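You operate a simulated robot arm through the tools that you are given. There is no shell and no other tool. Be economical: measure what you need, move in short steps, check, and stop when the job is done.

Carry out the task below with a simulated robot arm. There is one attempt and no reset: what you move stays moved.

Task
Open the left drawer of the parts bench, take the short orange carton and put it inside, then shut the drawer. Switch the blue wheelchair right brake off. Take the pink rag and leave it on the ledge of the left bay. Switch the purple rollator left brake off. Turn the dial of post b to 30% off. Fetch the green rag and set it on the top of the stock table. Turn the dial of post a to 20% off. Open the left drawer of the display table, put the blue rag from the top of the display table inside and shut the drawer again. Open the cleaner drawer. Do these in any order. Set down upright: short orange carton.

It is judged by the outcome, as a careful person would: the job done as asked, and still so three seconds after it is handed in. It fails if anything else is knocked over, pushed out of place, dropped, spilled or broken.

Robot
A 7-joint arm with a two-finger parallel gripper on a trunk, on a base that drives. Base frame: it is fixed to the floor where the robot stands at the start and does not move with it; the origin is under the middle of the robot, x ahead of it, y to its left, z up. Readings come in mm, degrees, newtons and seconds.
With the tool pointing down near the work surface it reaches from about 300 to 720 mm from the robot's upright axis, wherever it stands. Its first joint turns from -166.0 to 166.0 degrees. Places, roughly: LT drawer1 [-7500, -7700, 600]; WC drawer1 [800, 100, 700]; blue rag (7x10x3 cm) [-7600, -6900, 700]; blue wheelchair right brake [-9100, -900, 800]; cleaner drawer [1300, -1100, 900]; dial of post A [-8200, -4500, 1200]; dial of post B [-8800, -2700, 1200]; green rag (7x10x3 cm) [-8200, -5000, 1000]; ledge of the left bay (72x21 cm) [-8240, -4900, 1040]; left drawer of the display table [-7400, -7700, 600]; left drawer of the parts bench [700, 100, 800]; pink rag (7x10x3 cm) [-9100, -2600, 1000]; purple rollator left brake [-9700, 900, 700]; short orange carton [-1750, 1500, 750]; top of the stock table [-7400, -8600, 700]. Payload 1.57 kg.
The tool frame sits at the grasp point between the pads (the TCP): z along the fingers, y along the line on which they close. The tips reach 30 mm beyond it. Largest opening 80 mm; finger width 17, thickness 12; the body of the gripper, 40 by 82 mm, starts 80 mm behind the TCP.
Orientation is told as [roll, pitch, yaw] about the base's x, y, z axes, in that order, counted from this pose: with the fingers straight down and closing along the base's y, the tool's x points along the base's -x, its y along +y and its z along -z.

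Tools
- The arm moves only by the tool drive_tool. Its argument "motion" is a list of rows, each a list of 3 entries, a list of its own where there are three numbers: the shift along the tool's x, y, z in mm, then the turn, a rotation vector about the tool's x, y, z in degrees, then the finger opening in mm, from 0 to 80. In form: [[[tx, ty, tz], [rx, ry, rz], claw], ...]. A call has 1 to 10 rows; each row is the pose to reach, as a shift and turn from the pose commanded when the call began, along the tool's axes at that moment. A row lasts 0.2 s, in which the tool goes at most 50 mm and 8.6 degrees; a call with a longer step from one row to the next is refused whole, and so is a gripper value outside its range. Where a pose cannot be reached the arm comes as near as it can. A force on the tool above 40 N (or 10 N above the force at the start of the call, whichever is more), or a blocked arm, ends the call early, and 0.2 s more pass. Each finger travels about 72 mm/s and halts on what it meets, pressing with about 43 N; the grip force reading is that of the motor and also rises with nothing between the fingers. The clock runs only during rows and for 0.2 s after the last one: add rows that repeat a pose to give the fingers time. It gives the time, the measured TCP pose, the force on the tool (base axes), the opening and the grip force at its end, in the units of the frame above (readings bear some noise), with the torque about the TCP (base axes, N m) and any sound that the robot's microphone picked up.
- Cameras (640 x 400 px; columns grow to the right, rows downward): "scene" is now at [-26.9, 106.2, 1367.1]; the picture's right is [-0.47, -0.88, 0.00], its down [-0.71, 0.38, -0.59] and it looks along [0.52, -0.28, -0.81] (base axes); focal length 263 px, centre (320, 200). "wrist" rides on the gripper at [72, -7, -122] in the tool frame; the picture's right is [0.09, 1.00, 0.00], its down [-0.84, 0.08, -0.54] and it looks along [-0.54, 0.05, 0.84] (tool axes); focal length 238 px, centre (320, 200). There is no depth. A picture from a camera that has moved, and an enlarged one, comes with that camera's place and axes in the base frame and with its lens.
- grab_frame(camera): a new picture of that camera. No time passes.
- lift_body(by): slides the trunk up (or, below 0, down) by that many mm; the arm and the scene camera ride with it, the base frame stays. It gives what a move gives, with no picture.
- steer(legs): drives the robot by 1 to 6 legs, each [ahead, left, turn to the left] in mm, mm and degrees, along the robot's own axes; the way and the turn of a leg run together, so that a leg with both is an arc; at most 1500 mm and 180 degrees a leg. The arm and the cameras ride along, it lands a little off, and it stops where it bumps. It gives what a move gives.
- turn_head(pan, tilt): turns the head with the scene camera to pan (to the left, within 86 degrees either way) and tilt (down, from -29 to 69), counted from straight ahead of the robot. It gives what a move gives.
- inspect(camera, box): a new picture of the part [left, top, right, bottom] of that camera's present view, enlarged. No time passes.
- hand_in(): hands the job in; it is judged then, once.

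Work in short steps. Places have to be worked out from the pictures, the camera data and where the tool is seen: move nearer, look again, correct. Check each grasp and each placing, and mend what went wrong. You have 493 turns and 238 pictures in all, those below and enlarged ones among them. Open the gripper and draw the arm clear of the work before you hand the job in, unless the task says otherwise.

The tools are called after "Emit:" as name(argument=value, ...) on one line, values as JSON. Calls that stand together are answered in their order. drive_tool: Moves the arm, as the interface text tells. Its arguments: {"type":"object","properties":{"motion":{"type":"array"}},"required":["motion"]} The other tools are called the same way: lift_body (by) slides the trunk up or down; steer (legs) drives the base; turn_head (pan, tilt) turns the head that bears the scene camera; grab_frame (camera) takes a picture; inspect (camera, box) takes an enlarged picture of a part of a camera's view; hand_in () hands the job in.

At the start:

```text
time_s: 0.0
position: [383.2, -52.0, 978.2]
tcp_rot: [0.0, 0.0, 0.0]
ft_force: [-0.3, -0.5, -0.3]
torque: [-0.03, 0.01, 0.0]
width: 80.0
gripper_force: 0.0
trunk travel left (down, up): [-50.0, 65.0]
robot x, y, heading: [-1.2, -4.6, -0.0]
head pan, tilt: [-28.3, 54.1]
```

scene: 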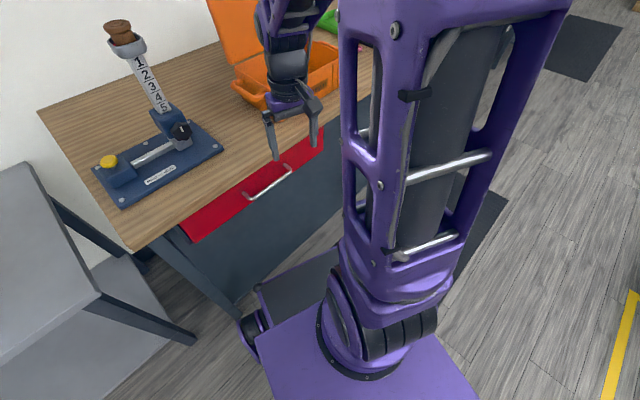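
wrist: 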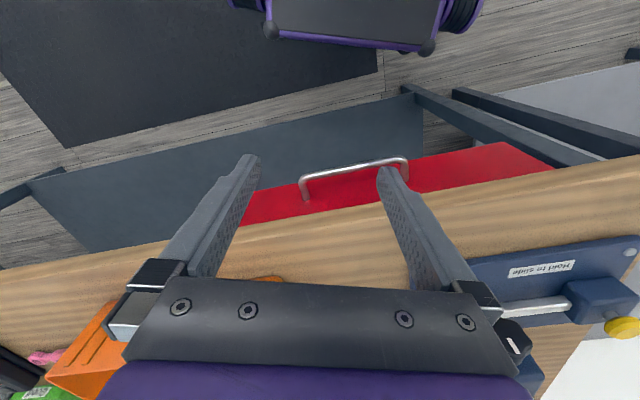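

I'll first look around: the bench ahead of me, then toward the cleaner drawer and the carton.

Emit:
inspect(camera="scene", box=[80, 80, 380, 280])

Emit:
turn_head(pan=-60, tilt=25)

Emit:
grab_frame(camera="scene")

Emit:
turn_head(pan=86, tilt=25)

Emit:
grab_frame(camera="scene")

```text
2.00 times, centred on (230, 180) of scene
camera zoom: at [-26.9, 106.2, 1367.1], right [-0.47, -0.88, 0.0], down [-0.71, 0.38, -0.59], along [0.52, -0.28, -0.81], focal length 526 px, centre (500, 240)
```

zoom: 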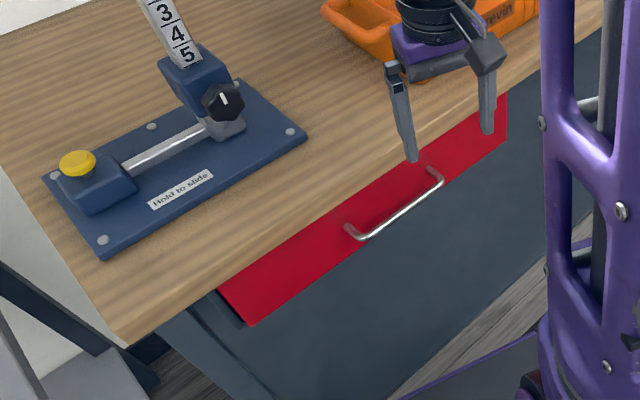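

```text
time_s: 1.0
position: [384.3, -51.2, 979.3]
tcp_rot: [-0.1, 0.0, -0.1]
ft_force: [0.5, -0.7, 0.2]
torque: [0.01, 0.0, -0.02]
width: 80.1
gripper_force: 0.0
trunk travel left (down, up): [-50.0, 65.0]
robot x, y, heading: [0.5, -0.8, -0.0]
head pan, tilt: [-60.0, 25.0]
```

```text
234 pictures are left
camera scene: at [-45.1, 61.1, 1409.8], right [-0.87, -0.5, 0.0], down [-0.21, 0.37, -0.91], along [0.45, -0.78, -0.42], focal length 263 px, centre (320, 200)
```

scene: 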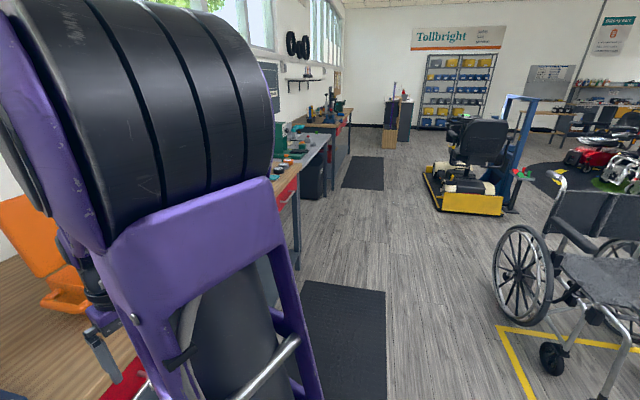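

```text
time_s: 3.3
position: [382.6, -50.9, 977.0]
tcp_rot: [0.0, 0.3, 0.0]
ft_force: [0.1, 0.3, 0.6]
torque: [-0.01, -0.03, 0.01]
width: 79.9
gripper_force: 0.0
trunk travel left (down, up): [-50.0, 65.0]
robot x, y, heading: [-0.0, 0.4, 0.1]
head pan, tilt: [85.9, 25.0]
```

```text
233 pictures are left
camera scene: at [-7.1, 178.6, 1410.4], right [0.41, -0.91, 0.0], down [-0.38, -0.17, -0.91], along [0.83, 0.37, -0.42], focal length 263 px, centre (320, 200)
```

scene: 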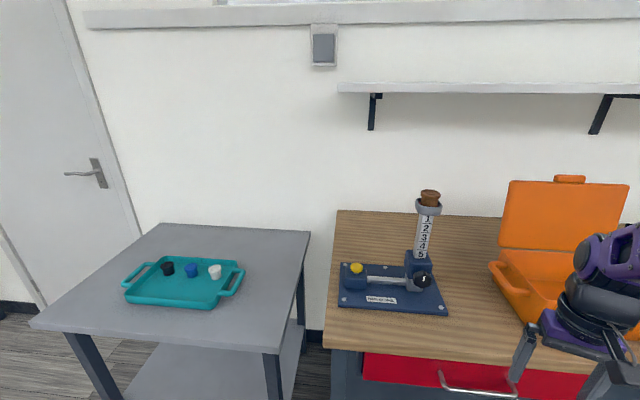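

The last picture seems taken mid-pan; I grab it again.

Emit:
grab_frame(camera="scene")

```text
232 pictures are left
camera scene: at [-7.1, 178.6, 1410.4], right [0.41, -0.91, 0.0], down [-0.38, -0.17, -0.91], along [0.83, 0.37, -0.42], focal length 263 px, centre (320, 200)
```

scene: 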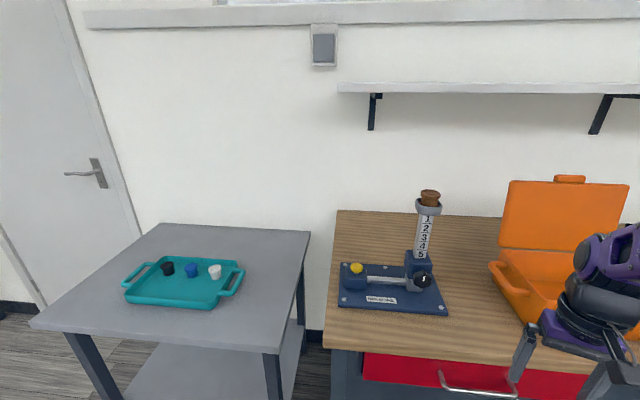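

The handle triangulates to about (467, 8, 784), parallel to my y axis roughly. I back up 200 mm for room to pull, and turn the tool so that the fingers close along x.

Emit:
steer(legs=[[-200, 0, 0]])

Emit:
drive_tool(motion=[[[0, 0, 0], [0, 0, 8.5], 80], [[0, 0, 0], [0, 0, 17], 80], [[0, 0, 0], [0, 0, 25.5], 80], [[0, 0, 0], [0, 0, 34], 80], [[0, 0, 0], [0, 0, 42.5], 80], [[0, 0, 0], [0, 0, 51], 80], [[0, 0, 0], [0, 0, 59.5], 80], [[0, 0, 0], [0, 0, 68], 80], [[0, 0, 0], [0, 0, 76.5], 80], [[0, 0, 0], [0, 0, 85], 80]])

Emit:
turn_head(pan=0, tilt=40)

Emit:
grab_frame(camera="scene")

Emit:
grab_frame(camera="wrist")

```text
time_s: 4.9
position: [185.0, -50.7, 976.7]
tcp_rot: [0.1, 0.3, 0.0]
ft_force: [0.5, -1.2, -0.2]
torque: [0.01, 0.02, -0.01]
width: 80.2
gripper_force: 0.0
trunk travel left (down, up): [-50.0, 65.0]
robot x, y, heading: [-199.5, 0.5, 0.2]
head pan, tilt: [85.9, 25.0]
```

```text
time_s: 7.1
position: [182.6, -52.6, 973.8]
tcp_rot: [-1.1, 0.2, -85.1]
ft_force: [-0.2, -0.1, 0.0]
torque: [0.02, -0.01, -0.01]
width: 80.0
gripper_force: 0.0
trunk travel left (down, up): [-50.0, 65.0]
robot x, y, heading: [-200.5, 3.8, 0.2]
head pan, tilt: [85.9, 25.0]
```

```text
time_s: 8.7
position: [183.6, -51.4, 977.4]
tcp_rot: [-0.3, 0.1, -84.9]
ft_force: [0.2, 0.2, -0.3]
torque: [0.0, -0.02, 0.02]
width: 80.0
gripper_force: 0.0
trunk travel left (down, up): [-50.0, 65.0]
robot x, y, heading: [-196.6, 5.6, -0.0]
head pan, tilt: [0.0, 40.0]
```

```text
231 pictures are left
camera scene: at [-204.5, 140.8, 1386.6], right [0.0, -1.0, 0.0], down [-0.64, 0.0, -0.77], along [0.77, 0.0, -0.64], focal length 263 px, centre (320, 200)
```

scene: 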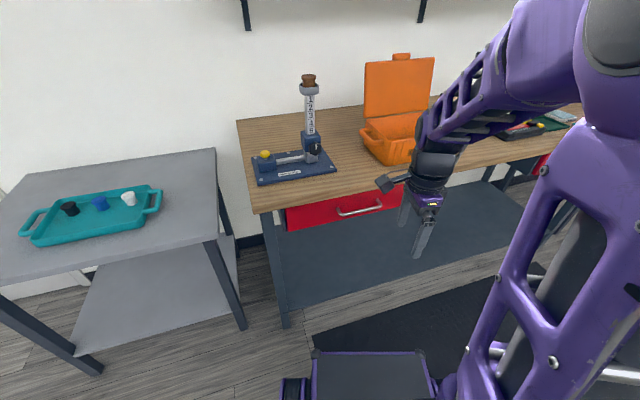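

```text
230 pictures are left
camera wrist: at [171.8, 20.3, 1098.5], right [0.98, 0.18, -0.01], down [0.15, -0.83, 0.54], along [0.09, -0.53, -0.84], focal length 238 px, centre (320, 200)
```

wrist: 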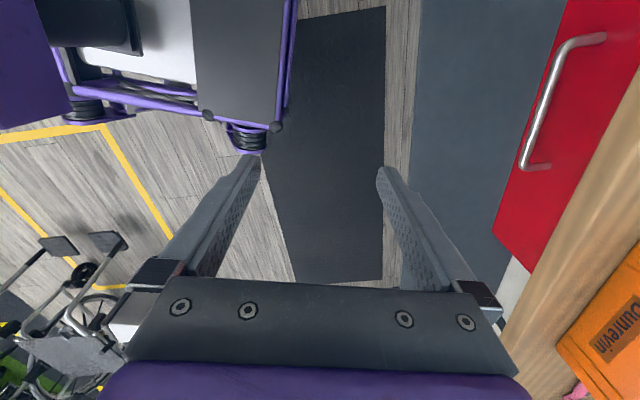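

The bench is turned about 13° to my frame. I zoom on the drawer to measure the edge direction.

Emit:
inspect(camera="scene", box=[240, 140, 432, 260])

```text
3.33 times, centred on (336, 200) of scene
camera zoom: at [-204.5, 140.8, 1386.6], right [0.0, -1.0, 0.0], down [-0.64, 0.0, -0.77], along [0.77, 0.0, -0.64], focal length 878 px, centre (267, 200)
```

zoom: 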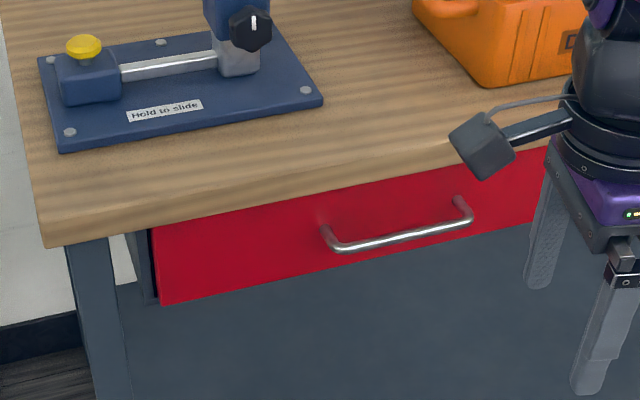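

I estimate the bench at ~15° and the handle centre at (466, 0, 784). I hover in front of it with yaw −75° and look with the wrist camera.

Emit:
drive_tool(motion=[[[4, 37, 11], [0, 0, -2], 80], [[8, 74, 22], [0, 0, -4], 80], [[12, 111, 33], [0, 0, -6], 70], [[16, 148, 44], [0, 0, -8], 60], [[20, 185, 55], [0, 0, -9.9], 50], [[24, 222, 66], [0, 0, -9.9], 40], [[28, 245, 77], [0, 0, -9.9], 30], [[28, 245, 77], [0, 0, -9.9], 26]])

Emit:
grab_frame(camera="wrist")

Emit:
inspect(camera="scene", box=[240, 140, 432, 260])

```text
time_s: 10.5
position: [426.1, -2.4, 898.2]
tcp_rot: [-0.2, 0.1, -75.1]
ft_force: [-0.4, -0.6, 0.7]
torque: [-0.01, 0.0, 0.01]
width: 25.8
gripper_force: 0.2
trunk travel left (down, up): [-50.0, 65.0]
robot x, y, heading: [-201.2, -0.4, 0.1]
head pan, tilt: [0.0, 40.0]
```

```text
228 pictures are left
camera wrist: at [401.2, 65.7, 1020.0], right [0.94, 0.35, -0.01], down [0.29, -0.79, 0.54], along [0.18, -0.51, -0.84], focal length 238 px, centre (320, 200)
```

wrist: 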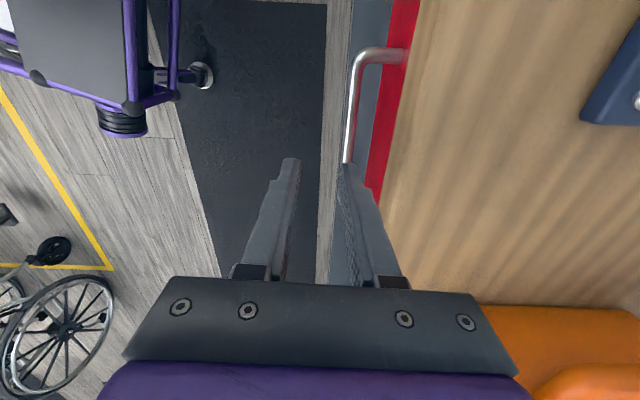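

```text
3.33 times, centred on (336, 200) of scene
camera zoom: at [-204.4, 140.7, 1386.6], right [0.0, -1.0, 0.0], down [-0.64, 0.0, -0.77], along [0.77, 0.0, -0.64], focal length 878 px, centre (267, 200)
```

zoom: 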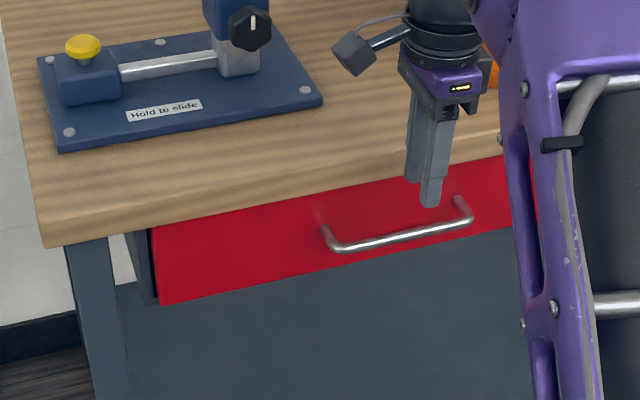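

Refined with both views: bar at z≈796, through (453, 2), bench angle ≈17.5°. The bench edge is close above the bar, so I'll grip it with the fingers pointing mostly forward; first align yaw, retract and open, then tilt.

Emit:
drive_tool(motion=[[[0, -40, 0], [0, 0, -2.6], 40], [[0, -70, 0], [0, 0, -2.6], 50]])

Emit:
drive_tool(motion=[[[0, 0, 0], [-8.5, 0, 0], 50], [[0, 0, 0], [-17, 0, 0], 50], [[0, 0, 0], [-25.5, 0, 0], 50], [[0, 0, 0], [-34, 0, 0], 50], [[0, 0, 0], [-42.5, 0, 0], 50], [[0, 0, 0], [-51, 0, 0], 50], [[0, 0, 0], [-59.5, 0, 0], 50], [[0, 0, 0], [-65, 0, 0], 50]])

Emit:
grab_frame(camera="wrist")

```text
time_s: 11.1
position: [355.7, -20.6, 897.2]
tcp_rot: [-0.3, 0.3, -72.4]
ft_force: [-0.6, -0.1, -0.3]
torque: [-0.02, 0.02, -0.01]
width: 50.1
gripper_force: 0.1
trunk travel left (down, up): [-50.0, 65.0]
robot x, y, heading: [-197.9, 0.6, 0.0]
head pan, tilt: [0.0, 40.0]
```

```text
time_s: 12.9
position: [358.3, -19.0, 899.6]
tcp_rot: [64.9, 0.1, -72.5]
ft_force: [-0.1, 0.8, -0.3]
torque: [0.01, 0.02, -0.01]
width: 49.9
gripper_force: 0.0
trunk travel left (down, up): [-50.0, 65.0]
robot x, y, heading: [-197.3, -0.5, -0.1]
head pan, tilt: [0.0, 40.0]
```

```text
226 pictures are left
camera wrist: at [228.3, 15.6, 944.6], right [0.38, 0.21, 0.9], down [-0.18, -0.94, 0.3], along [0.91, -0.28, -0.31], focal length 238 px, centre (320, 200)
```

wrist: 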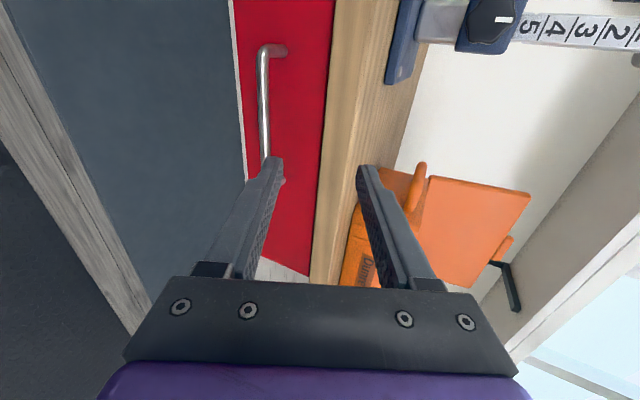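

Tool pose is as expected. The bar is at about (454, 2, 790); I approach it along the fingers with the opening at 50 mm.

Emit:
drive_tool(motion=[[[-4, -30, 25], [0, 0, 0], 50], [[-8, -58, 50], [0, 0, 0], 50], [[-8, -58, 80], [0, 0, 0], 50], [[-8, -58, 95], [0, 0, 0], 50]])

Emit:
grab_frame(camera="wrist")

Emit:
inspect(camera="scene", box=[272, 150, 432, 250])

```text
time_s: 13.9
position: [419.7, -7.2, 804.2]
tcp_rot: [64.8, 0.1, -72.5]
ft_force: [-0.2, -0.3, -0.7]
torque: [0.01, 0.02, 0.02]
width: 50.2
gripper_force: 0.0
trunk travel left (down, up): [-50.0, 65.0]
robot x, y, heading: [-202.6, -1.1, 0.3]
head pan, tilt: [0.0, 40.0]
```

```text
225 pictures are left
camera wrist: at [289.6, 26.8, 850.3], right [0.38, 0.21, 0.9], down [-0.18, -0.94, 0.3], along [0.91, -0.28, -0.32], focal length 238 px, centre (320, 200)
```

wrist: 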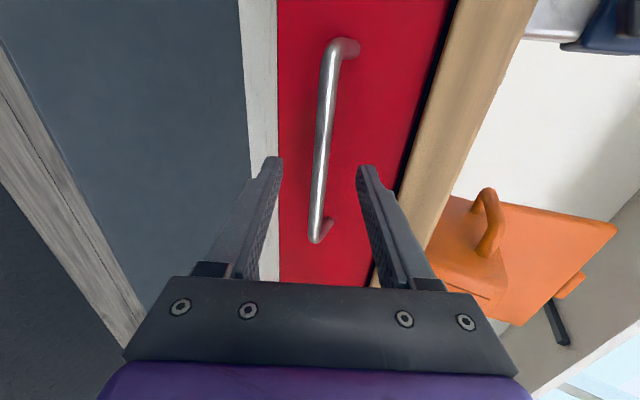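

```text
4.00 times, centred on (352, 200) of scene
camera zoom: at [-204.6, 140.7, 1386.6], right [0.0, -1.0, 0.0], down [-0.64, 0.0, -0.77], along [0.77, 0.0, -0.64], focal length 1053 px, centre (192, 200)
```

zoom: 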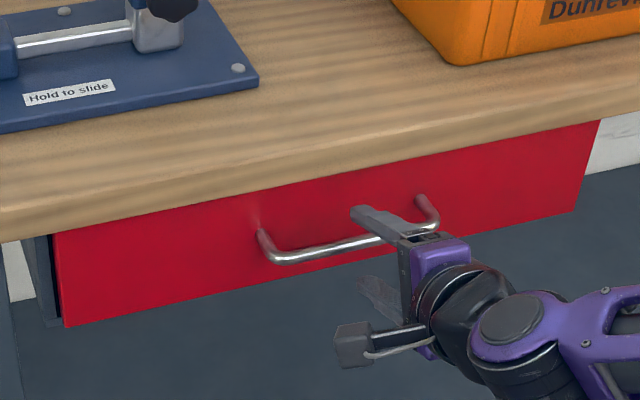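

The bar lies between the fingers; I shift 12 mm left, go 24 mm further in and close.

Emit:
drive_tool(motion=[[[12, 0, 10], [0, 0, 0], 50], [[12, 0, 24], [0, 0, 0], 50], [[12, 0, 24], [0, 0, 0], 25], [[12, 0, 24], [0, 0, 0], 0], [[12, 0, 24], [0, 0, 0], 0]])

Emit:
grab_frame(camera="wrist")

```text
time_s: 15.1
position: [435.8, 10.0, 795.6]
tcp_rot: [64.6, 0.1, -72.3]
ft_force: [2.0, 0.2, 2.6]
torque: [-0.28, -0.15, 0.16]
width: 11.8
gripper_force: 29.1
trunk travel left (down, up): [-50.0, 65.0]
robot x, y, heading: [-201.3, 3.4, -0.0]
head pan, tilt: [0.0, 40.0]
```

```text
223 pictures are left
camera wrist: at [306.7, 44.8, 840.6], right [0.38, 0.21, 0.9], down [-0.18, -0.94, 0.3], along [0.91, -0.28, -0.31], focal length 238 px, centre (320, 200)
```

wrist: 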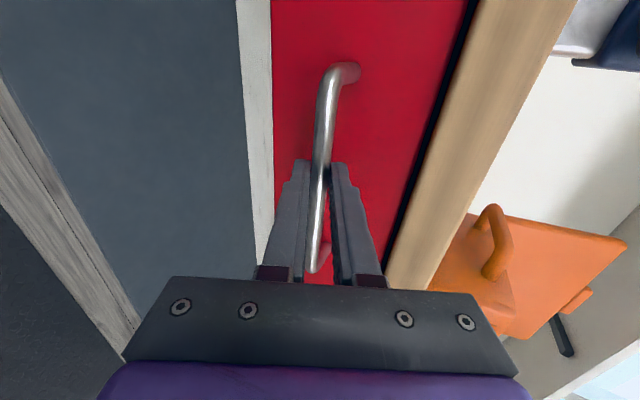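

Gripped the bar (12 mm). I pull straight out along the bench normal by 230 mm.

Emit:
drive_tool(motion=[[[0, -9.7, -20.8], [0, 0, 0], 0], [[0, -19.4, -41.7], [0, 0, 0], 0], [[0, -29.2, -62.5], [0, 0, 0], 0], [[0, -38.9, -83.4], [0, 0, 0], 0], [[0, -48.6, -104.2], [0, 0, 0], 0], [[0, -58.3, -125], [0, 0, 0], 0], [[0, -68, -145.9], [0, 0, 0], 0], [[0, -77.8, -166.7], [0, 0, 0], 0], [[0, -87.5, -187.5], [0, 0, 0], 0], [[0, -97.3, -208.4], [0, 0, 0], 0]])

Emit:
turn_head(pan=-5, tilt=50)

Emit:
grab_frame(camera="scene")

```text
time_s: 17.3
position: [217.1, -61.1, 795.9]
tcp_rot: [64.4, 0.3, -72.4]
ft_force: [-4.1, 6.0, -30.1]
torque: [-0.47, 0.29, 0.02]
width: 11.9
gripper_force: 28.5
trunk travel left (down, up): [-50.0, 65.0]
robot x, y, heading: [-198.4, -0.3, 0.2]
head pan, tilt: [0.0, 40.0]
```

```text
time_s: 18.0
position: [217.4, -61.1, 795.5]
tcp_rot: [64.4, 0.3, -72.4]
ft_force: [-4.9, 8.2, -35.0]
torque: [-0.57, 0.33, -0.19]
width: 12.0
gripper_force: 29.2
trunk travel left (down, up): [-50.0, 65.0]
robot x, y, heading: [-200.2, 2.8, 0.2]
head pan, tilt: [-5.0, 50.0]
```

```text
222 pictures are left
camera scene: at [-211.3, 134.3, 1372.3], right [-0.09, -1.0, 0.0], down [-0.76, 0.07, -0.64], along [0.64, -0.06, -0.77], focal length 263 px, centre (320, 200)
```

scene: 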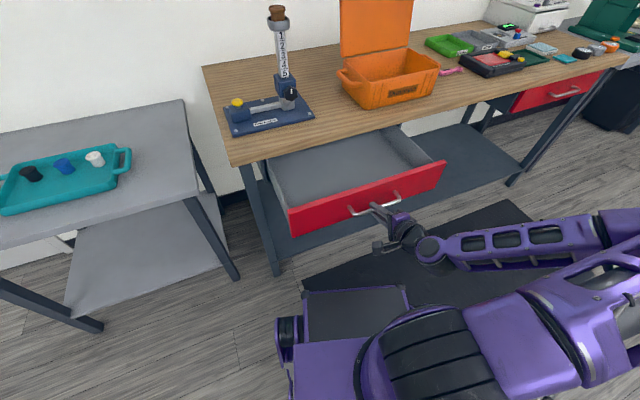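

The drawer is open by ~230 mm and empty. I release the handle and back off with the base.

Emit:
drive_tool(motion=[[[0, 0, 0], [0, 0, 0], 30], [[0, 0, 0], [0, 0, 0], 60], [[0, 0, -10], [0, 0, 0], 60], [[0, 0, -30], [0, 0, 0], 60]])

Emit:
steer(legs=[[-200, 0, 0]])

Emit:
turn_head(pan=80, tilt=25)

Emit:
grab_frame(camera="scene")

```text
time_s: 19.0
position: [204.6, -78.5, 801.4]
tcp_rot: [64.6, 0.2, -72.3]
ft_force: [0.7, 0.3, 0.7]
torque: [-0.01, -0.02, -0.02]
width: 60.0
gripper_force: 0.0
out of reach, approached as far as the arm can: row 3, 4
trunk travel left (down, up): [-50.0, 65.0]
robot x, y, heading: [-197.1, 0.3, 0.2]
head pan, tilt: [-5.0, 50.0]
```

```text
time_s: 20.6
position: [10.0, -77.6, 800.3]
tcp_rot: [64.7, 0.3, -72.3]
ft_force: [0.5, 0.0, 0.1]
torque: [-0.03, 0.0, -0.01]
width: 60.2
gripper_force: 0.0
trunk travel left (down, up): [-50.0, 65.0]
robot x, y, heading: [-395.8, -0.3, 0.2]
head pan, tilt: [-5.0, 50.0]
```

```text
time_s: 22.1
position: [9.0, -78.2, 801.4]
tcp_rot: [64.7, 0.2, -72.3]
ft_force: [0.0, 0.8, -0.1]
torque: [-0.03, 0.04, 0.03]
width: 59.6
gripper_force: 0.0
trunk travel left (down, up): [-50.0, 65.0]
robot x, y, heading: [-391.3, -3.6, 0.2]
head pan, tilt: [80.0, 25.0]
```

```text
221 pictures are left
camera scene: at [-468.4, 231.1, 1409.9], right [0.98, -0.17, 0.0], down [-0.07, -0.42, -0.91], along [0.16, 0.89, -0.42], focal length 263 px, centre (320, 200)
```

scene: 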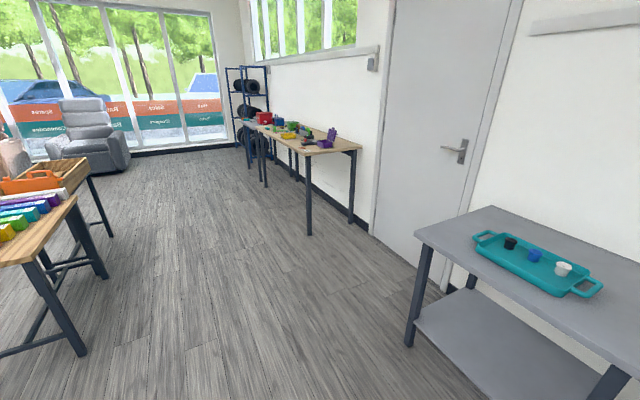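

I turn the robot left toward the carton table and look.

Emit:
steer(legs=[[-200, 0, 0], [0, 0, 130]])

Emit:
turn_head(pan=0, tilt=25)

Emit:
grab_frame(camera="scene")

```text
time_s: 23.5
position: [-98.6, -80.3, 799.6]
tcp_rot: [64.7, 0.2, -72.5]
ft_force: [-0.5, 0.3, 0.6]
torque: [-0.01, -0.02, 0.0]
width: 59.9
gripper_force: 0.0
trunk travel left (down, up): [-50.0, 65.0]
robot x, y, heading: [-503.2, -2.0, -0.0]
head pan, tilt: [80.0, 25.0]
stopped in leg 1: the robot was blocked; the commanded pose is now the measured one
```

```text
time_s: 25.0
position: [-101.0, -80.2, 800.8]
tcp_rot: [64.7, 0.2, -72.5]
ft_force: [0.1, -0.6, -0.4]
torque: [0.0, 0.02, 0.0]
width: 60.0
gripper_force: 0.1
trunk travel left (down, up): [-50.0, 65.0]
robot x, y, heading: [-500.4, 0.5, 0.1]
head pan, tilt: [0.0, 25.0]
```

```text
220 pictures are left
camera scene: at [-500.1, 140.1, 1409.9], right [0.0, -1.0, 0.0], down [-0.42, 0.0, -0.91], along [0.91, 0.0, -0.42], focal length 263 px, centre (320, 200)
```

scene: 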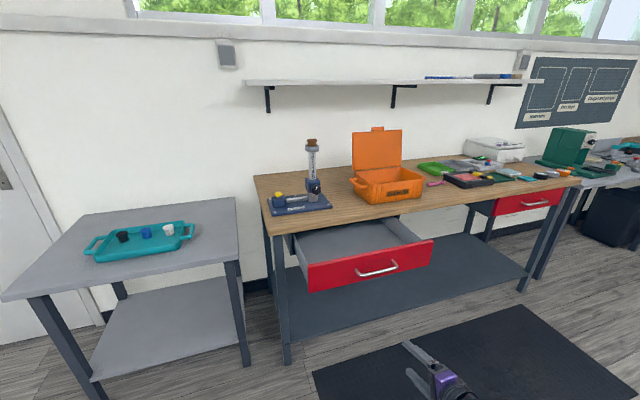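

Something behind blocked me at x=-503. I move forward a bit and look to both sides before turning.

Emit:
steer(legs=[[100, 0, 0]])

Emit:
turn_head(pan=86, tilt=40)

Emit:
grab_frame(camera="scene")

Emit:
turn_head(pan=-86, tilt=40)

Emit:
grab_frame(camera="scene")

```text
time_s: 26.1
position: [-1.1, -81.2, 800.2]
tcp_rot: [64.7, 0.1, -72.7]
ft_force: [-0.2, -0.7, 0.3]
torque: [-0.01, 0.01, 0.05]
width: 60.1
gripper_force: 0.1
trunk travel left (down, up): [-50.0, 65.0]
robot x, y, heading: [-402.1, -2.0, -0.0]
head pan, tilt: [0.0, 25.0]
```

```text
time_s: 27.7
position: [-0.5, -82.0, 799.5]
tcp_rot: [64.7, 0.3, -72.4]
ft_force: [-0.2, 0.6, -0.5]
torque: [0.02, -0.03, 0.02]
width: 60.0
gripper_force: 0.1
trunk travel left (down, up): [-50.0, 65.0]
robot x, y, heading: [-404.3, 3.1, -0.3]
head pan, tilt: [85.9, 40.0]
```

```text
219 pictures are left
camera scene: at [-487.2, 224.9, 1386.6], right [1.0, -0.07, 0.0], down [-0.05, -0.64, -0.77], along [0.06, 0.76, -0.64], focal length 263 px, centre (320, 200)
```

scene: 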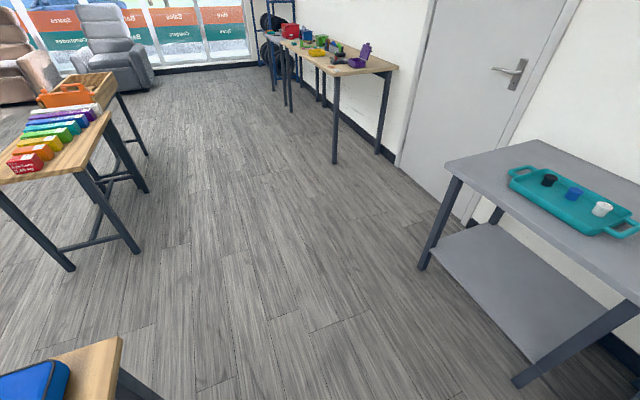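

```text
time_s: 30.3
position: [-1.5, -80.6, 800.2]
tcp_rot: [64.9, 0.2, -72.6]
ft_force: [-1.2, 0.1, -0.3]
torque: [0.02, 0.0, 0.0]
width: 59.8
gripper_force: 0.0
trunk travel left (down, up): [-50.0, 65.0]
robot x, y, heading: [-405.1, -2.5, -0.1]
head pan, tilt: [-85.9, 40.0]
```

```text
218 pictures are left
camera scene: at [-487.5, 55.3, 1386.6], right [-1.0, -0.07, 0.0], down [-0.04, 0.64, -0.77], along [0.05, -0.76, -0.64], focal length 263 px, centre (320, 200)
```

scene: 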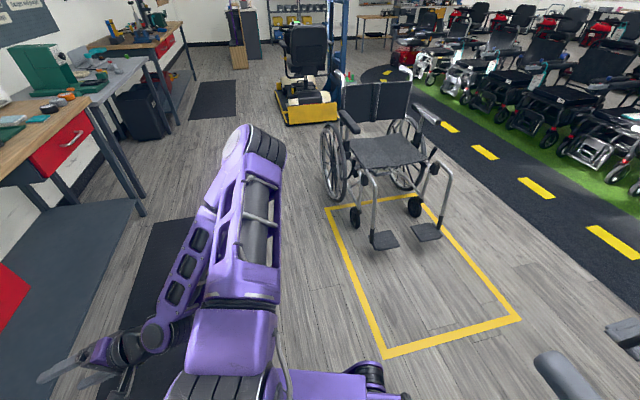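

A table sits behind-left. The floor to the left (y≈1000) is free, so I strafe left, then turn toward the carton table.

Emit:
steer(legs=[[0, 1050, 0], [-150, 0, 0], [0, 0, 170]])

Emit:
turn_head(pan=15, tilt=30)

Emit:
grab_frame(camera="scene")

```text
time_s: 48.8
position: [-927.1, 1217.8, 800.4]
tcp_rot: [64.7, 0.2, 94.6]
ft_force: [0.5, 0.2, -0.7]
torque: [-0.02, -0.02, 0.0]
width: 60.1
gripper_force: 0.1
trunk travel left (down, up): [-50.0, 65.0]
robot x, y, heading: [-553.8, 1051.1, 167.4]
head pan, tilt: [-85.9, 40.0]
```

```text
time_s: 50.6
position: [-926.9, 1219.0, 800.5]
tcp_rot: [64.7, 0.2, 94.7]
ft_force: [-0.3, -0.1, -0.5]
torque: [0.03, 0.01, -0.03]
width: 59.9
gripper_force: 0.0
trunk travel left (down, up): [-50.0, 65.0]
robot x, y, heading: [-551.8, 1056.1, 167.3]
head pan, tilt: [15.0, 30.0]
```

```text
217 pictures are left
camera scene: at [-587.9, 893.1, 1401.9], right [-0.04, 1.0, 0.0], down [0.5, 0.02, -0.87], along [-0.87, -0.03, -0.5], focal length 263 px, centre (320, 200)
```

scene: 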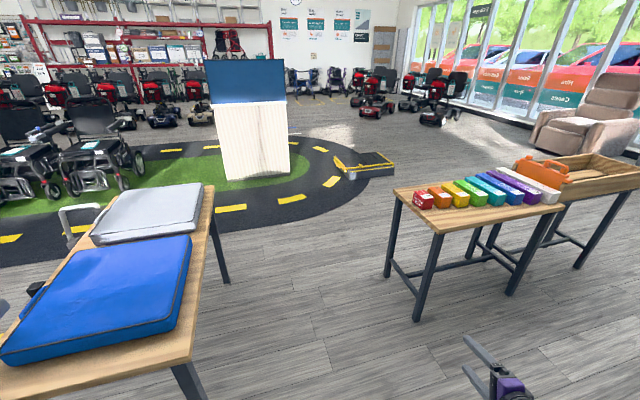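

Orange carton is second from the left, at about (-1740, 1445). Zoom in.

Emit:
inspect(camera="scene", box=[384, 150, 576, 270])

```text
3.33 times, centred on (480, 210) of scene
camera zoom: at [-587.9, 893.1, 1401.9], right [-0.04, 1.0, 0.0], down [0.5, 0.02, -0.87], along [-0.87, -0.03, -0.5], focal length 878 px, centre (-213, 167)
```

zoom: 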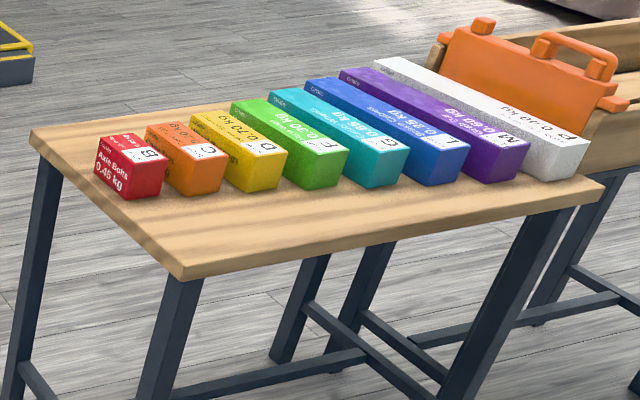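

Cartons lie with their long axis perpendicular to the table's front edge (table rotated ~18°). I move in front of the orange one, facing the table.

Emit:
steer(legs=[[0, 0, 31], [439, -746, 0]])

Emit:
turn_head(pan=0, tilt=50)

Emit:
grab_frame(camera="scene")

```text
time_s: 59.6
position: [-1622.0, 1555.1, 800.2]
tcp_rot: [64.8, 0.2, 126.0]
ft_force: [0.1, -0.1, 0.1]
torque: [0.01, 0.02, 0.02]
width: 60.0
gripper_force: 0.0
trunk travel left (down, up): [-50.0, 65.0]
robot x, y, heading: [-1217.3, 1604.9, -161.5]
head pan, tilt: [15.0, 30.0]
```

```text
time_s: 60.5
position: [-1622.7, 1554.4, 800.9]
tcp_rot: [64.8, 0.2, 126.0]
ft_force: [0.5, 0.9, 1.1]
torque: [0.04, -0.02, -0.02]
width: 60.2
gripper_force: 0.1
trunk travel left (down, up): [-50.0, 65.0]
robot x, y, heading: [-1219.4, 1605.4, -161.5]
head pan, tilt: [0.0, 50.0]
```

```text
215 pictures are left
camera scene: at [-1161.2, 1478.7, 1372.5], right [-0.32, 0.95, 0.0], down [0.73, 0.24, -0.64], along [-0.61, -0.2, -0.77], focal length 263 px, centre (320, 200)
```

scene: 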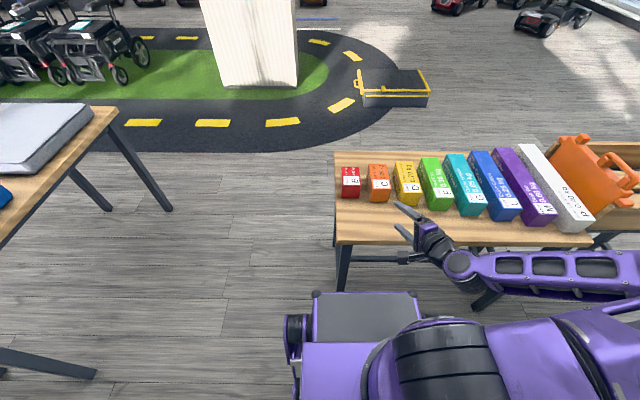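

I raise the arm and bring the tool vertical before looking closely.

Emit:
drive_tool(motion=[[[0, 39, -18], [0, 0, 0], 60], [[0, 78, -36], [0, 0, 0], 60], [[0, 118, -55], [0, 0, 0], 60], [[0, 118, -55], [8.5, 0, 0], 60], [[0, 118, -55], [17, 0, 0], 60], [[0, 118, -55], [25.5, 0, 0], 70], [[0, 118, -55], [34, 0, 0], 80], [[0, 118, -55], [42.5, 0, 0], 80], [[0, 118, -55], [51, 0, 0], 80], [[0, 118, -55], [59, 0, 0], 80]])

Emit:
inspect(camera="scene", box=[320, 140, 480, 240])

Emit:
grab_frame(camera="wrist")

```text
time_s: 62.6
position: [-1623.4, 1555.7, 932.0]
tcp_rot: [5.5, 0.2, 125.9]
ft_force: [0.2, -0.3, 1.0]
torque: [0.0, -0.05, 0.03]
width: 79.9
gripper_force: 0.1
out of reach, approached as far as the arm can: row 1, 2, 3, 4, 5
trunk travel left (down, up): [-50.0, 65.0]
robot x, y, heading: [-1216.3, 1606.5, -161.6]
head pan, tilt: [0.0, 50.0]
```

```text
4.00 times, centred on (400, 190) of scene
camera zoom: at [-1161.1, 1478.8, 1372.4], right [-0.32, 0.95, 0.0], down [0.73, 0.24, -0.64], along [-0.61, -0.2, -0.77], focal length 1053 px, centre (0, 240)
```

zoom: 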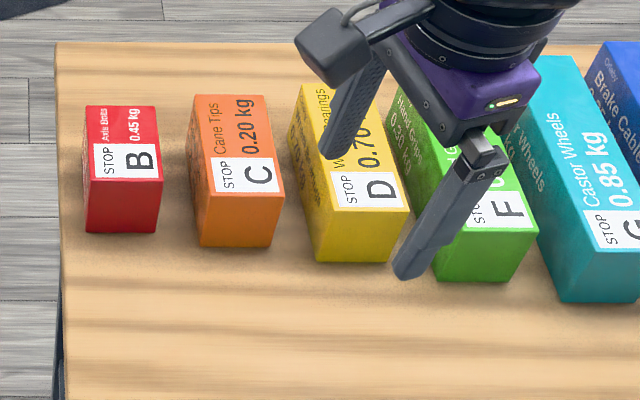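

```text
213 pictures are left
camera wrist: at [-1566.7, 1507.9, 1051.4], right [-0.75, -0.66, 0.1], down [-0.51, 0.67, 0.54], along [-0.42, 0.36, -0.83], focal length 238 px, centre (320, 200)
```

wrist: 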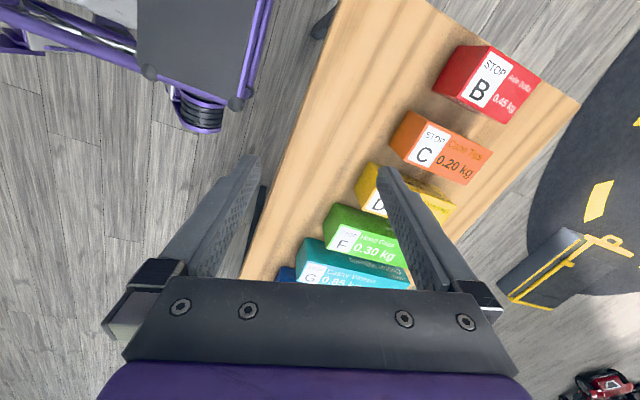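

Carton C: top z≈800, table z≈741, 61 mm wide, ~106 long, axis at ≈194°, centre (-1764, 1470). I straighten the tool, then turn and hover above it.

Emit:
drive_tool(motion=[[[0, 0, -8], [5.5, 0, 0], 80]])

Emit:
drive_tool(motion=[[[0, 18, 0], [0, 0, -8.5], 80], [[-1, 36, 0], [0, 0, -17], 80], [[-2, 54, 0], [0, 0, -25.5], 80], [[-4, 72, 0], [0, 0, -34], 80], [[-6, 90, 0], [0, 0, -42.5], 80], [[-8, 108, 0], [0, 0, -51], 80], [[-10, 126, 0], [0, 0, -59.5], 80], [[-13, 145, 0], [0, 0, -67.7], 80], [[-13, 165, 0], [0, 0, -67.7], 80], [[-13, 165, 10], [0, 0, -67.7], 80]])

Emit:
grab_frame(camera="wrist")

Emit:
inspect(camera="scene", box=[320, 140, 480, 240])

```text
time_s: 63.0
position: [-1621.7, 1555.6, 939.2]
tcp_rot: [0.1, 0.3, 126.0]
ft_force: [0.0, -0.2, 0.3]
torque: [-0.04, -0.02, -0.04]
width: 79.8
gripper_force: 0.1
trunk travel left (down, up): [-50.0, 65.0]
robot x, y, heading: [-1216.6, 1601.5, -161.3]
head pan, tilt: [0.0, 50.0]
```

```text
time_s: 65.2
position: [-1765.2, 1467.1, 928.7]
tcp_rot: [0.4, 0.0, -166.3]
ft_force: [-0.4, -0.4, -0.7]
torque: [0.01, 0.01, -0.05]
width: 79.8
gripper_force: 0.0
trunk travel left (down, up): [-50.0, 65.0]
robot x, y, heading: [-1219.9, 1605.4, -161.6]
head pan, tilt: [0.0, 50.0]
```

```text
212 pictures are left
camera wrist: at [-1696.4, 1492.1, 1050.3], right [0.33, -0.95, 0.0], down [-0.79, -0.27, 0.54], along [-0.51, -0.18, -0.84], focal length 238 px, centre (320, 200)
```

wrist: 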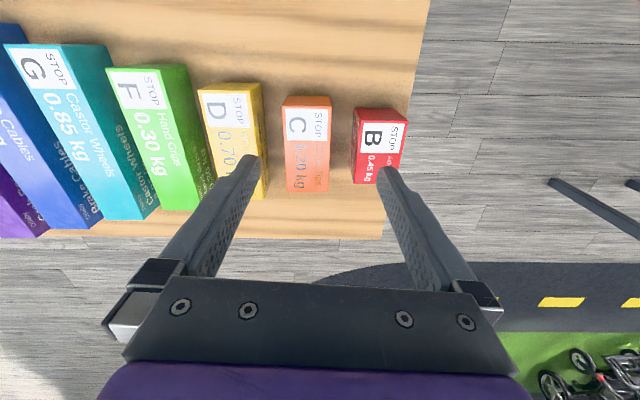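

```text
4.00 times, centred on (400, 190) of scene
camera zoom: at [-1161.2, 1478.8, 1372.4], right [-0.32, 0.95, 0.0], down [0.73, 0.24, -0.64], along [-0.61, -0.2, -0.77], focal length 1053 px, centre (0, 240)
```

zoom: 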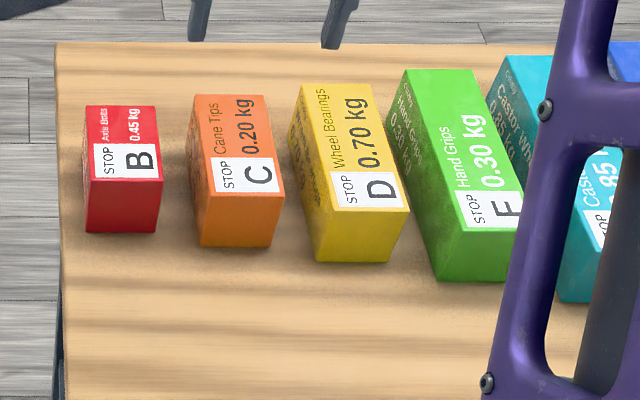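

Both views agree better with carton top z≈780, table≈712, carton ~50 wide, centre (-1793, 1471), axis ≈197.5°. I correct and lower to just above the top.

Emit:
drive_tool(motion=[[[-13, -6, 0], [0, 0, -2], 80], [[-26, -12, 20], [0, 0, -4], 80], [[-26, -12, 60], [0, 0, -4], 80], [[-26, -12, 90], [0, 0, -4], 80]])

Emit:
grab_frame(camera="wrist")

Emit:
inspect(camera="scene", box=[320, 140, 480, 240])

```text
time_s: 66.2
position: [-1791.7, 1471.3, 839.0]
tcp_rot: [0.3, -0.1, -162.3]
ft_force: [-1.6, -0.5, 0.1]
torque: [0.02, 0.04, 0.03]
width: 80.2
gripper_force: 0.0
trunk travel left (down, up): [-50.0, 65.0]
robot x, y, heading: [-1211.6, 1607.0, -161.4]
head pan, tilt: [0.0, 50.0]
```

```text
210 pictures are left
camera wrist: at [-1725.7, 1500.8, 960.2], right [0.39, -0.92, 0.0], down [-0.77, -0.33, 0.54], along [-0.5, -0.22, -0.84], focal length 238 px, centre (320, 200)
```

wrist: 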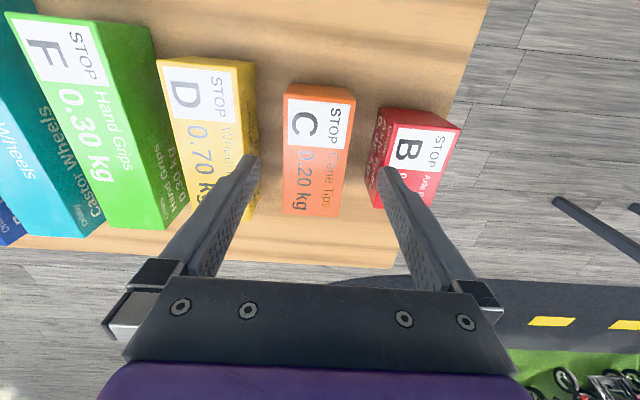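

```text
4.00 times, centred on (400, 190) of scene
camera zoom: at [-1161.1, 1478.9, 1372.5], right [-0.32, 0.95, 0.0], down [0.73, 0.24, -0.64], along [-0.61, -0.2, -0.77], focal length 1053 px, centre (0, 240)
```

zoom: 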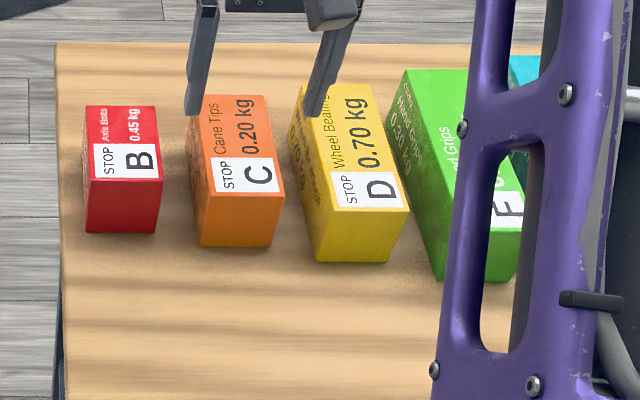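

Aligned; a 5 mm lateral correction is needed. I descend with the opening at 68 mm to z≈755 and close.

Emit:
drive_tool(motion=[[[0, -5, 0], [0, 0, 0], 68], [[0, -5, 20], [0, 0, 0], 68], [[0, -5, 45], [0, 0, 0], 68], [[0, -5, 70], [0, 0, 0], 68], [[0, -5, 84], [0, 0, 0], 68]])

Emit:
grab_frame(camera="wrist")

```text
time_s: 67.5
position: [-1794.6, 1476.9, 755.5]
tcp_rot: [0.3, -0.2, -162.3]
ft_force: [-0.8, -0.1, -0.1]
torque: [0.02, -0.05, 0.01]
width: 68.2
gripper_force: 0.0
trunk travel left (down, up): [-50.0, 65.0]
robot x, y, heading: [-1214.8, 1602.6, -161.6]
head pan, tilt: [0.0, 50.0]
```

```text
208 pictures are left
camera wrist: at [-1727.2, 1506.4, 876.2], right [0.39, -0.92, 0.0], down [-0.77, -0.33, 0.54], along [-0.5, -0.22, -0.84], focal length 238 px, centre (320, 200)
```

wrist: 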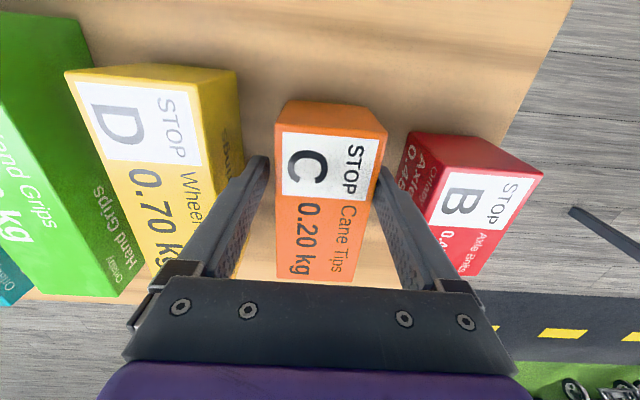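

Well straddled with no contact. Close and lift.

Emit:
drive_tool(motion=[[[0, 0, 0], [0, 0, 0], 50], [[0, 0, 0], [0, 0, 0], 35], [[0, 0, 0], [0, 0, 0], 30], [[0, 0, 0], [0, 0, 0], 30]])

Emit:
drive_tool(motion=[[[0, 0, -30], [0, 0, 0], 30], [[0, 0, -70], [0, 0, 0], 30], [[0, 0, -110], [0, 0, 0], 30], [[0, 0, -150], [0, 0, 0], 30], [[50, 0, -170], [0, 0, 0], 30], [[100, 0, -170], [0, 0, 0], 30], [[150, 0, -170], [0, 0, 0], 30], [[190, 0, -170], [0, 0, 0], 30]])

Emit:
grab_frame(camera="wrist")

```text
time_s: 68.5
position: [-1793.1, 1476.6, 754.5]
tcp_rot: [0.2, -0.1, -162.3]
ft_force: [0.1, 0.0, -0.2]
torque: [0.02, -0.03, -0.07]
width: 59.5
gripper_force: 42.5
trunk travel left (down, up): [-50.0, 65.0]
robot x, y, heading: [-1216.4, 1608.2, -161.5]
head pan, tilt: [0.0, 50.0]
```

```text
refused: row 5 steps farther than a row can; nothing moved
```

```text
207 pictures are left
camera wrist: at [-1727.3, 1506.4, 876.4], right [0.39, -0.92, 0.0], down [-0.77, -0.33, 0.54], along [-0.5, -0.22, -0.84], focal length 238 px, centre (320, 200)
```

wrist: 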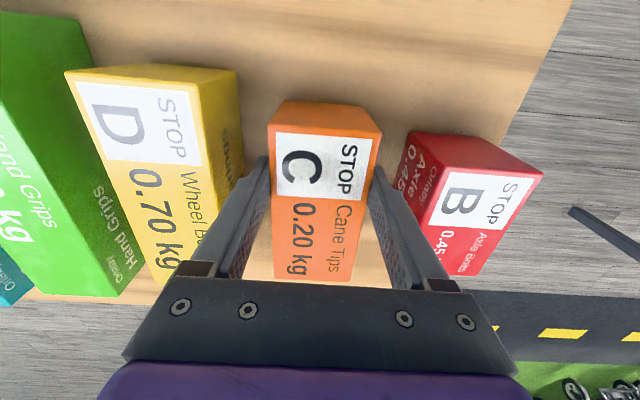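

Gripped at 59.5 mm. Lift and draw in.

Emit:
drive_tool(motion=[[[0, 0, -30], [0, 0, 0], 30], [[0, 0, -70], [0, 0, 0], 30], [[0, 0, -110], [0, 0, 0], 30], [[0, 0, -150], [0, 0, 0], 30], [[40, 0, -170], [0, 0, 0], 30], [[80, 0, -170], [0, 0, 0], 30], [[120, 0, -170], [0, 0, 0], 30], [[160, 0, -170], [0, 0, 0], 30], [[190, 0, -170], [0, 0, 0], 30]])

Emit:
grab_frame(camera="wrist")

```text
time_s: 70.5
position: [-1610.6, 1535.3, 923.6]
tcp_rot: [0.3, -0.1, -162.2]
ft_force: [-0.1, 0.1, -2.3]
torque: [0.02, -0.06, 0.02]
width: 59.4
gripper_force: 43.3
trunk travel left (down, up): [-50.0, 65.0]
robot x, y, heading: [-1212.6, 1605.3, -161.4]
head pan, tilt: [0.0, 50.0]
```

```text
206 pictures are left
camera wrist: at [-1544.2, 1565.9, 1045.5], right [0.39, -0.92, 0.0], down [-0.77, -0.32, 0.54], along [-0.5, -0.22, -0.84], focal length 238 px, centre (320, 200)
```

wrist: 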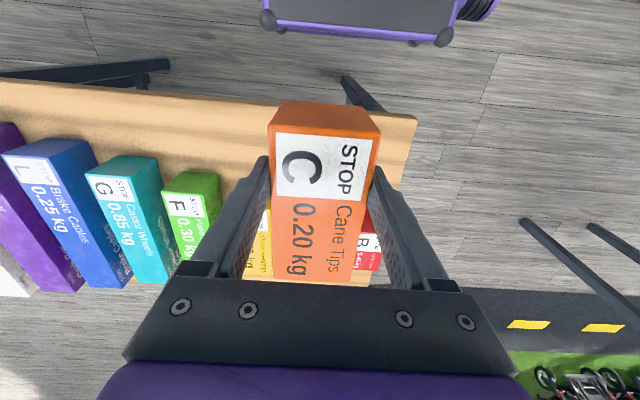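

Carton held securely. I drive back the way I came and turn to face the bench squarely (heading ≈18°).

Emit:
steer(legs=[[-439, 746, 0], [0, 0, -180]])

Emit:
turn_head(pan=-40, tilt=35)

Emit:
grab_frame(camera="scene")

```text
time_s: 85.5
position: [-167.0, 1114.3, 924.6]
tcp_rot: [0.3, -0.2, 16.1]
ft_force: [-0.1, -0.1, -2.0]
torque: [-0.01, 0.05, -0.01]
width: 59.2
gripper_force: 42.7
trunk travel left (down, up): [-50.0, 65.0]
robot x, y, heading: [-560.8, 1056.9, 17.2]
head pan, tilt: [0.0, 50.0]
```

```text
time_s: 86.6
position: [-166.0, 1115.1, 924.2]
tcp_rot: [0.3, -0.1, 16.2]
ft_force: [0.8, -0.7, -2.2]
torque: [0.01, 0.02, 0.03]
width: 59.4
gripper_force: 43.1
trunk travel left (down, up): [-50.0, 65.0]
robot x, y, heading: [-565.2, 1053.9, 17.0]
head pan, tilt: [-40.0, 35.0]
```

```text
205 pictures are left
camera scene: at [-609.6, 1129.1, 1394.1], right [-0.39, -0.92, 0.0], down [-0.53, 0.22, -0.82], along [0.75, -0.32, -0.57], focal length 263 px, centre (320, 200)
```

scene: 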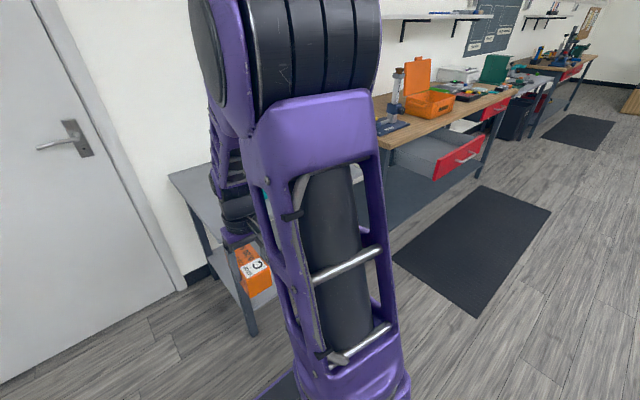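

The drawer is still open. I drive in an arc staying clear of the table behind, ending in front of the drawer.

Emit:
steer(legs=[[160, -210, 0], [-226, -809, 0]])

Emit:
turn_head(pan=5, tilt=45)

Emit:
grab_frame(camera="scene")

```text
time_s: 97.0
position: [72.2, 129.3, 924.8]
tcp_rot: [0.4, -0.1, 16.4]
ft_force: [0.7, -0.4, -3.1]
torque: [0.0, 0.07, 0.01]
width: 59.4
gripper_force: 43.2
trunk travel left (down, up): [-50.0, 65.0]
robot x, y, heading: [-323.8, 69.3, 17.3]
head pan, tilt: [-40.0, 35.0]
```

```text
time_s: 98.1
position: [71.6, 127.5, 925.0]
tcp_rot: [0.4, -0.1, 16.4]
ft_force: [-0.6, -0.6, -1.8]
torque: [0.02, 0.02, -0.02]
width: 59.1
gripper_force: 42.8
trunk travel left (down, up): [-50.0, 65.0]
robot x, y, heading: [-324.6, 67.4, 17.3]
head pan, tilt: [5.0, 45.0]
```

```text
204 pictures are left
camera scene: at [-376.5, 205.5, 1379.4], right [0.38, -0.93, 0.0], down [-0.65, -0.27, -0.71], along [0.65, 0.27, -0.71], focal length 263 px, centre (320, 200)
```

scene: 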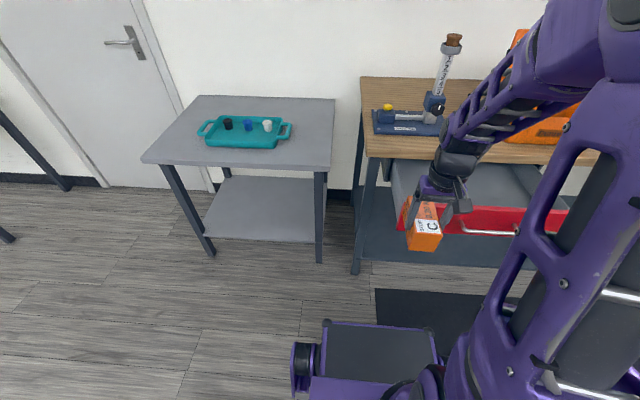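

Aligned with the bench. Move in closer and check the drawer from above.

Emit:
steer(legs=[[111, -95, 0]])

Emit:
turn_head(pan=-12, tilt=50)

Emit:
grab_frame(camera="scene")

Emit:
grab_frame(camera="wrist")

```text
time_s: 99.7
position: [207.3, 69.0, 924.2]
tcp_rot: [0.3, -0.1, 16.3]
ft_force: [0.5, 0.2, -1.9]
torque: [-0.04, 0.04, 0.0]
width: 59.1
gripper_force: 42.4
trunk travel left (down, up): [-50.0, 65.0]
robot x, y, heading: [-189.0, 7.0, 16.9]
head pan, tilt: [5.0, 45.0]
```

```text
time_s: 100.5
position: [208.3, 69.3, 924.1]
tcp_rot: [0.3, -0.1, 16.1]
ft_force: [-0.1, -1.0, -2.8]
torque: [0.0, 0.03, -0.02]
width: 59.6
gripper_force: 42.8
trunk travel left (down, up): [-50.0, 65.0]
robot x, y, heading: [-188.0, 7.0, 17.1]
head pan, tilt: [-12.0, 50.0]
```

```text
203 pictures are left
camera scene: at [-240.0, 124.1, 1372.4], right [0.09, -1.0, 0.0], down [-0.76, -0.07, -0.64], along [0.64, 0.06, -0.77], focal length 263 px, centre (320, 200)
```

scene: 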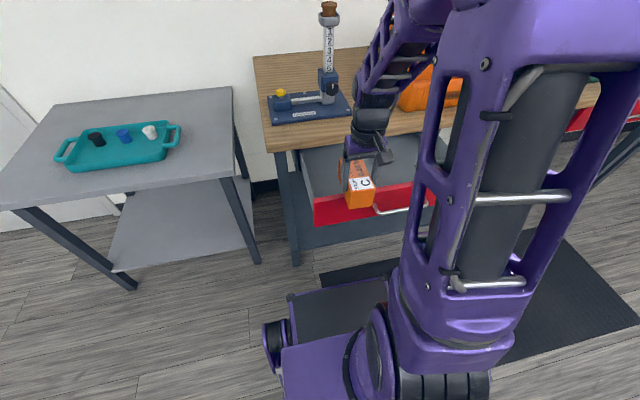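

```text
202 pictures are left
camera wrist: at [140.4, 42.4, 1045.6], right [-0.37, 0.93, 0.0], down [0.78, 0.31, 0.54], along [0.5, 0.2, -0.84], focal length 238 px, centre (320, 200)
```

wrist: 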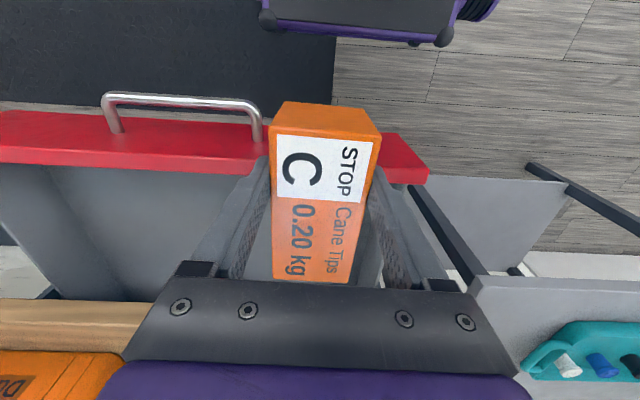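

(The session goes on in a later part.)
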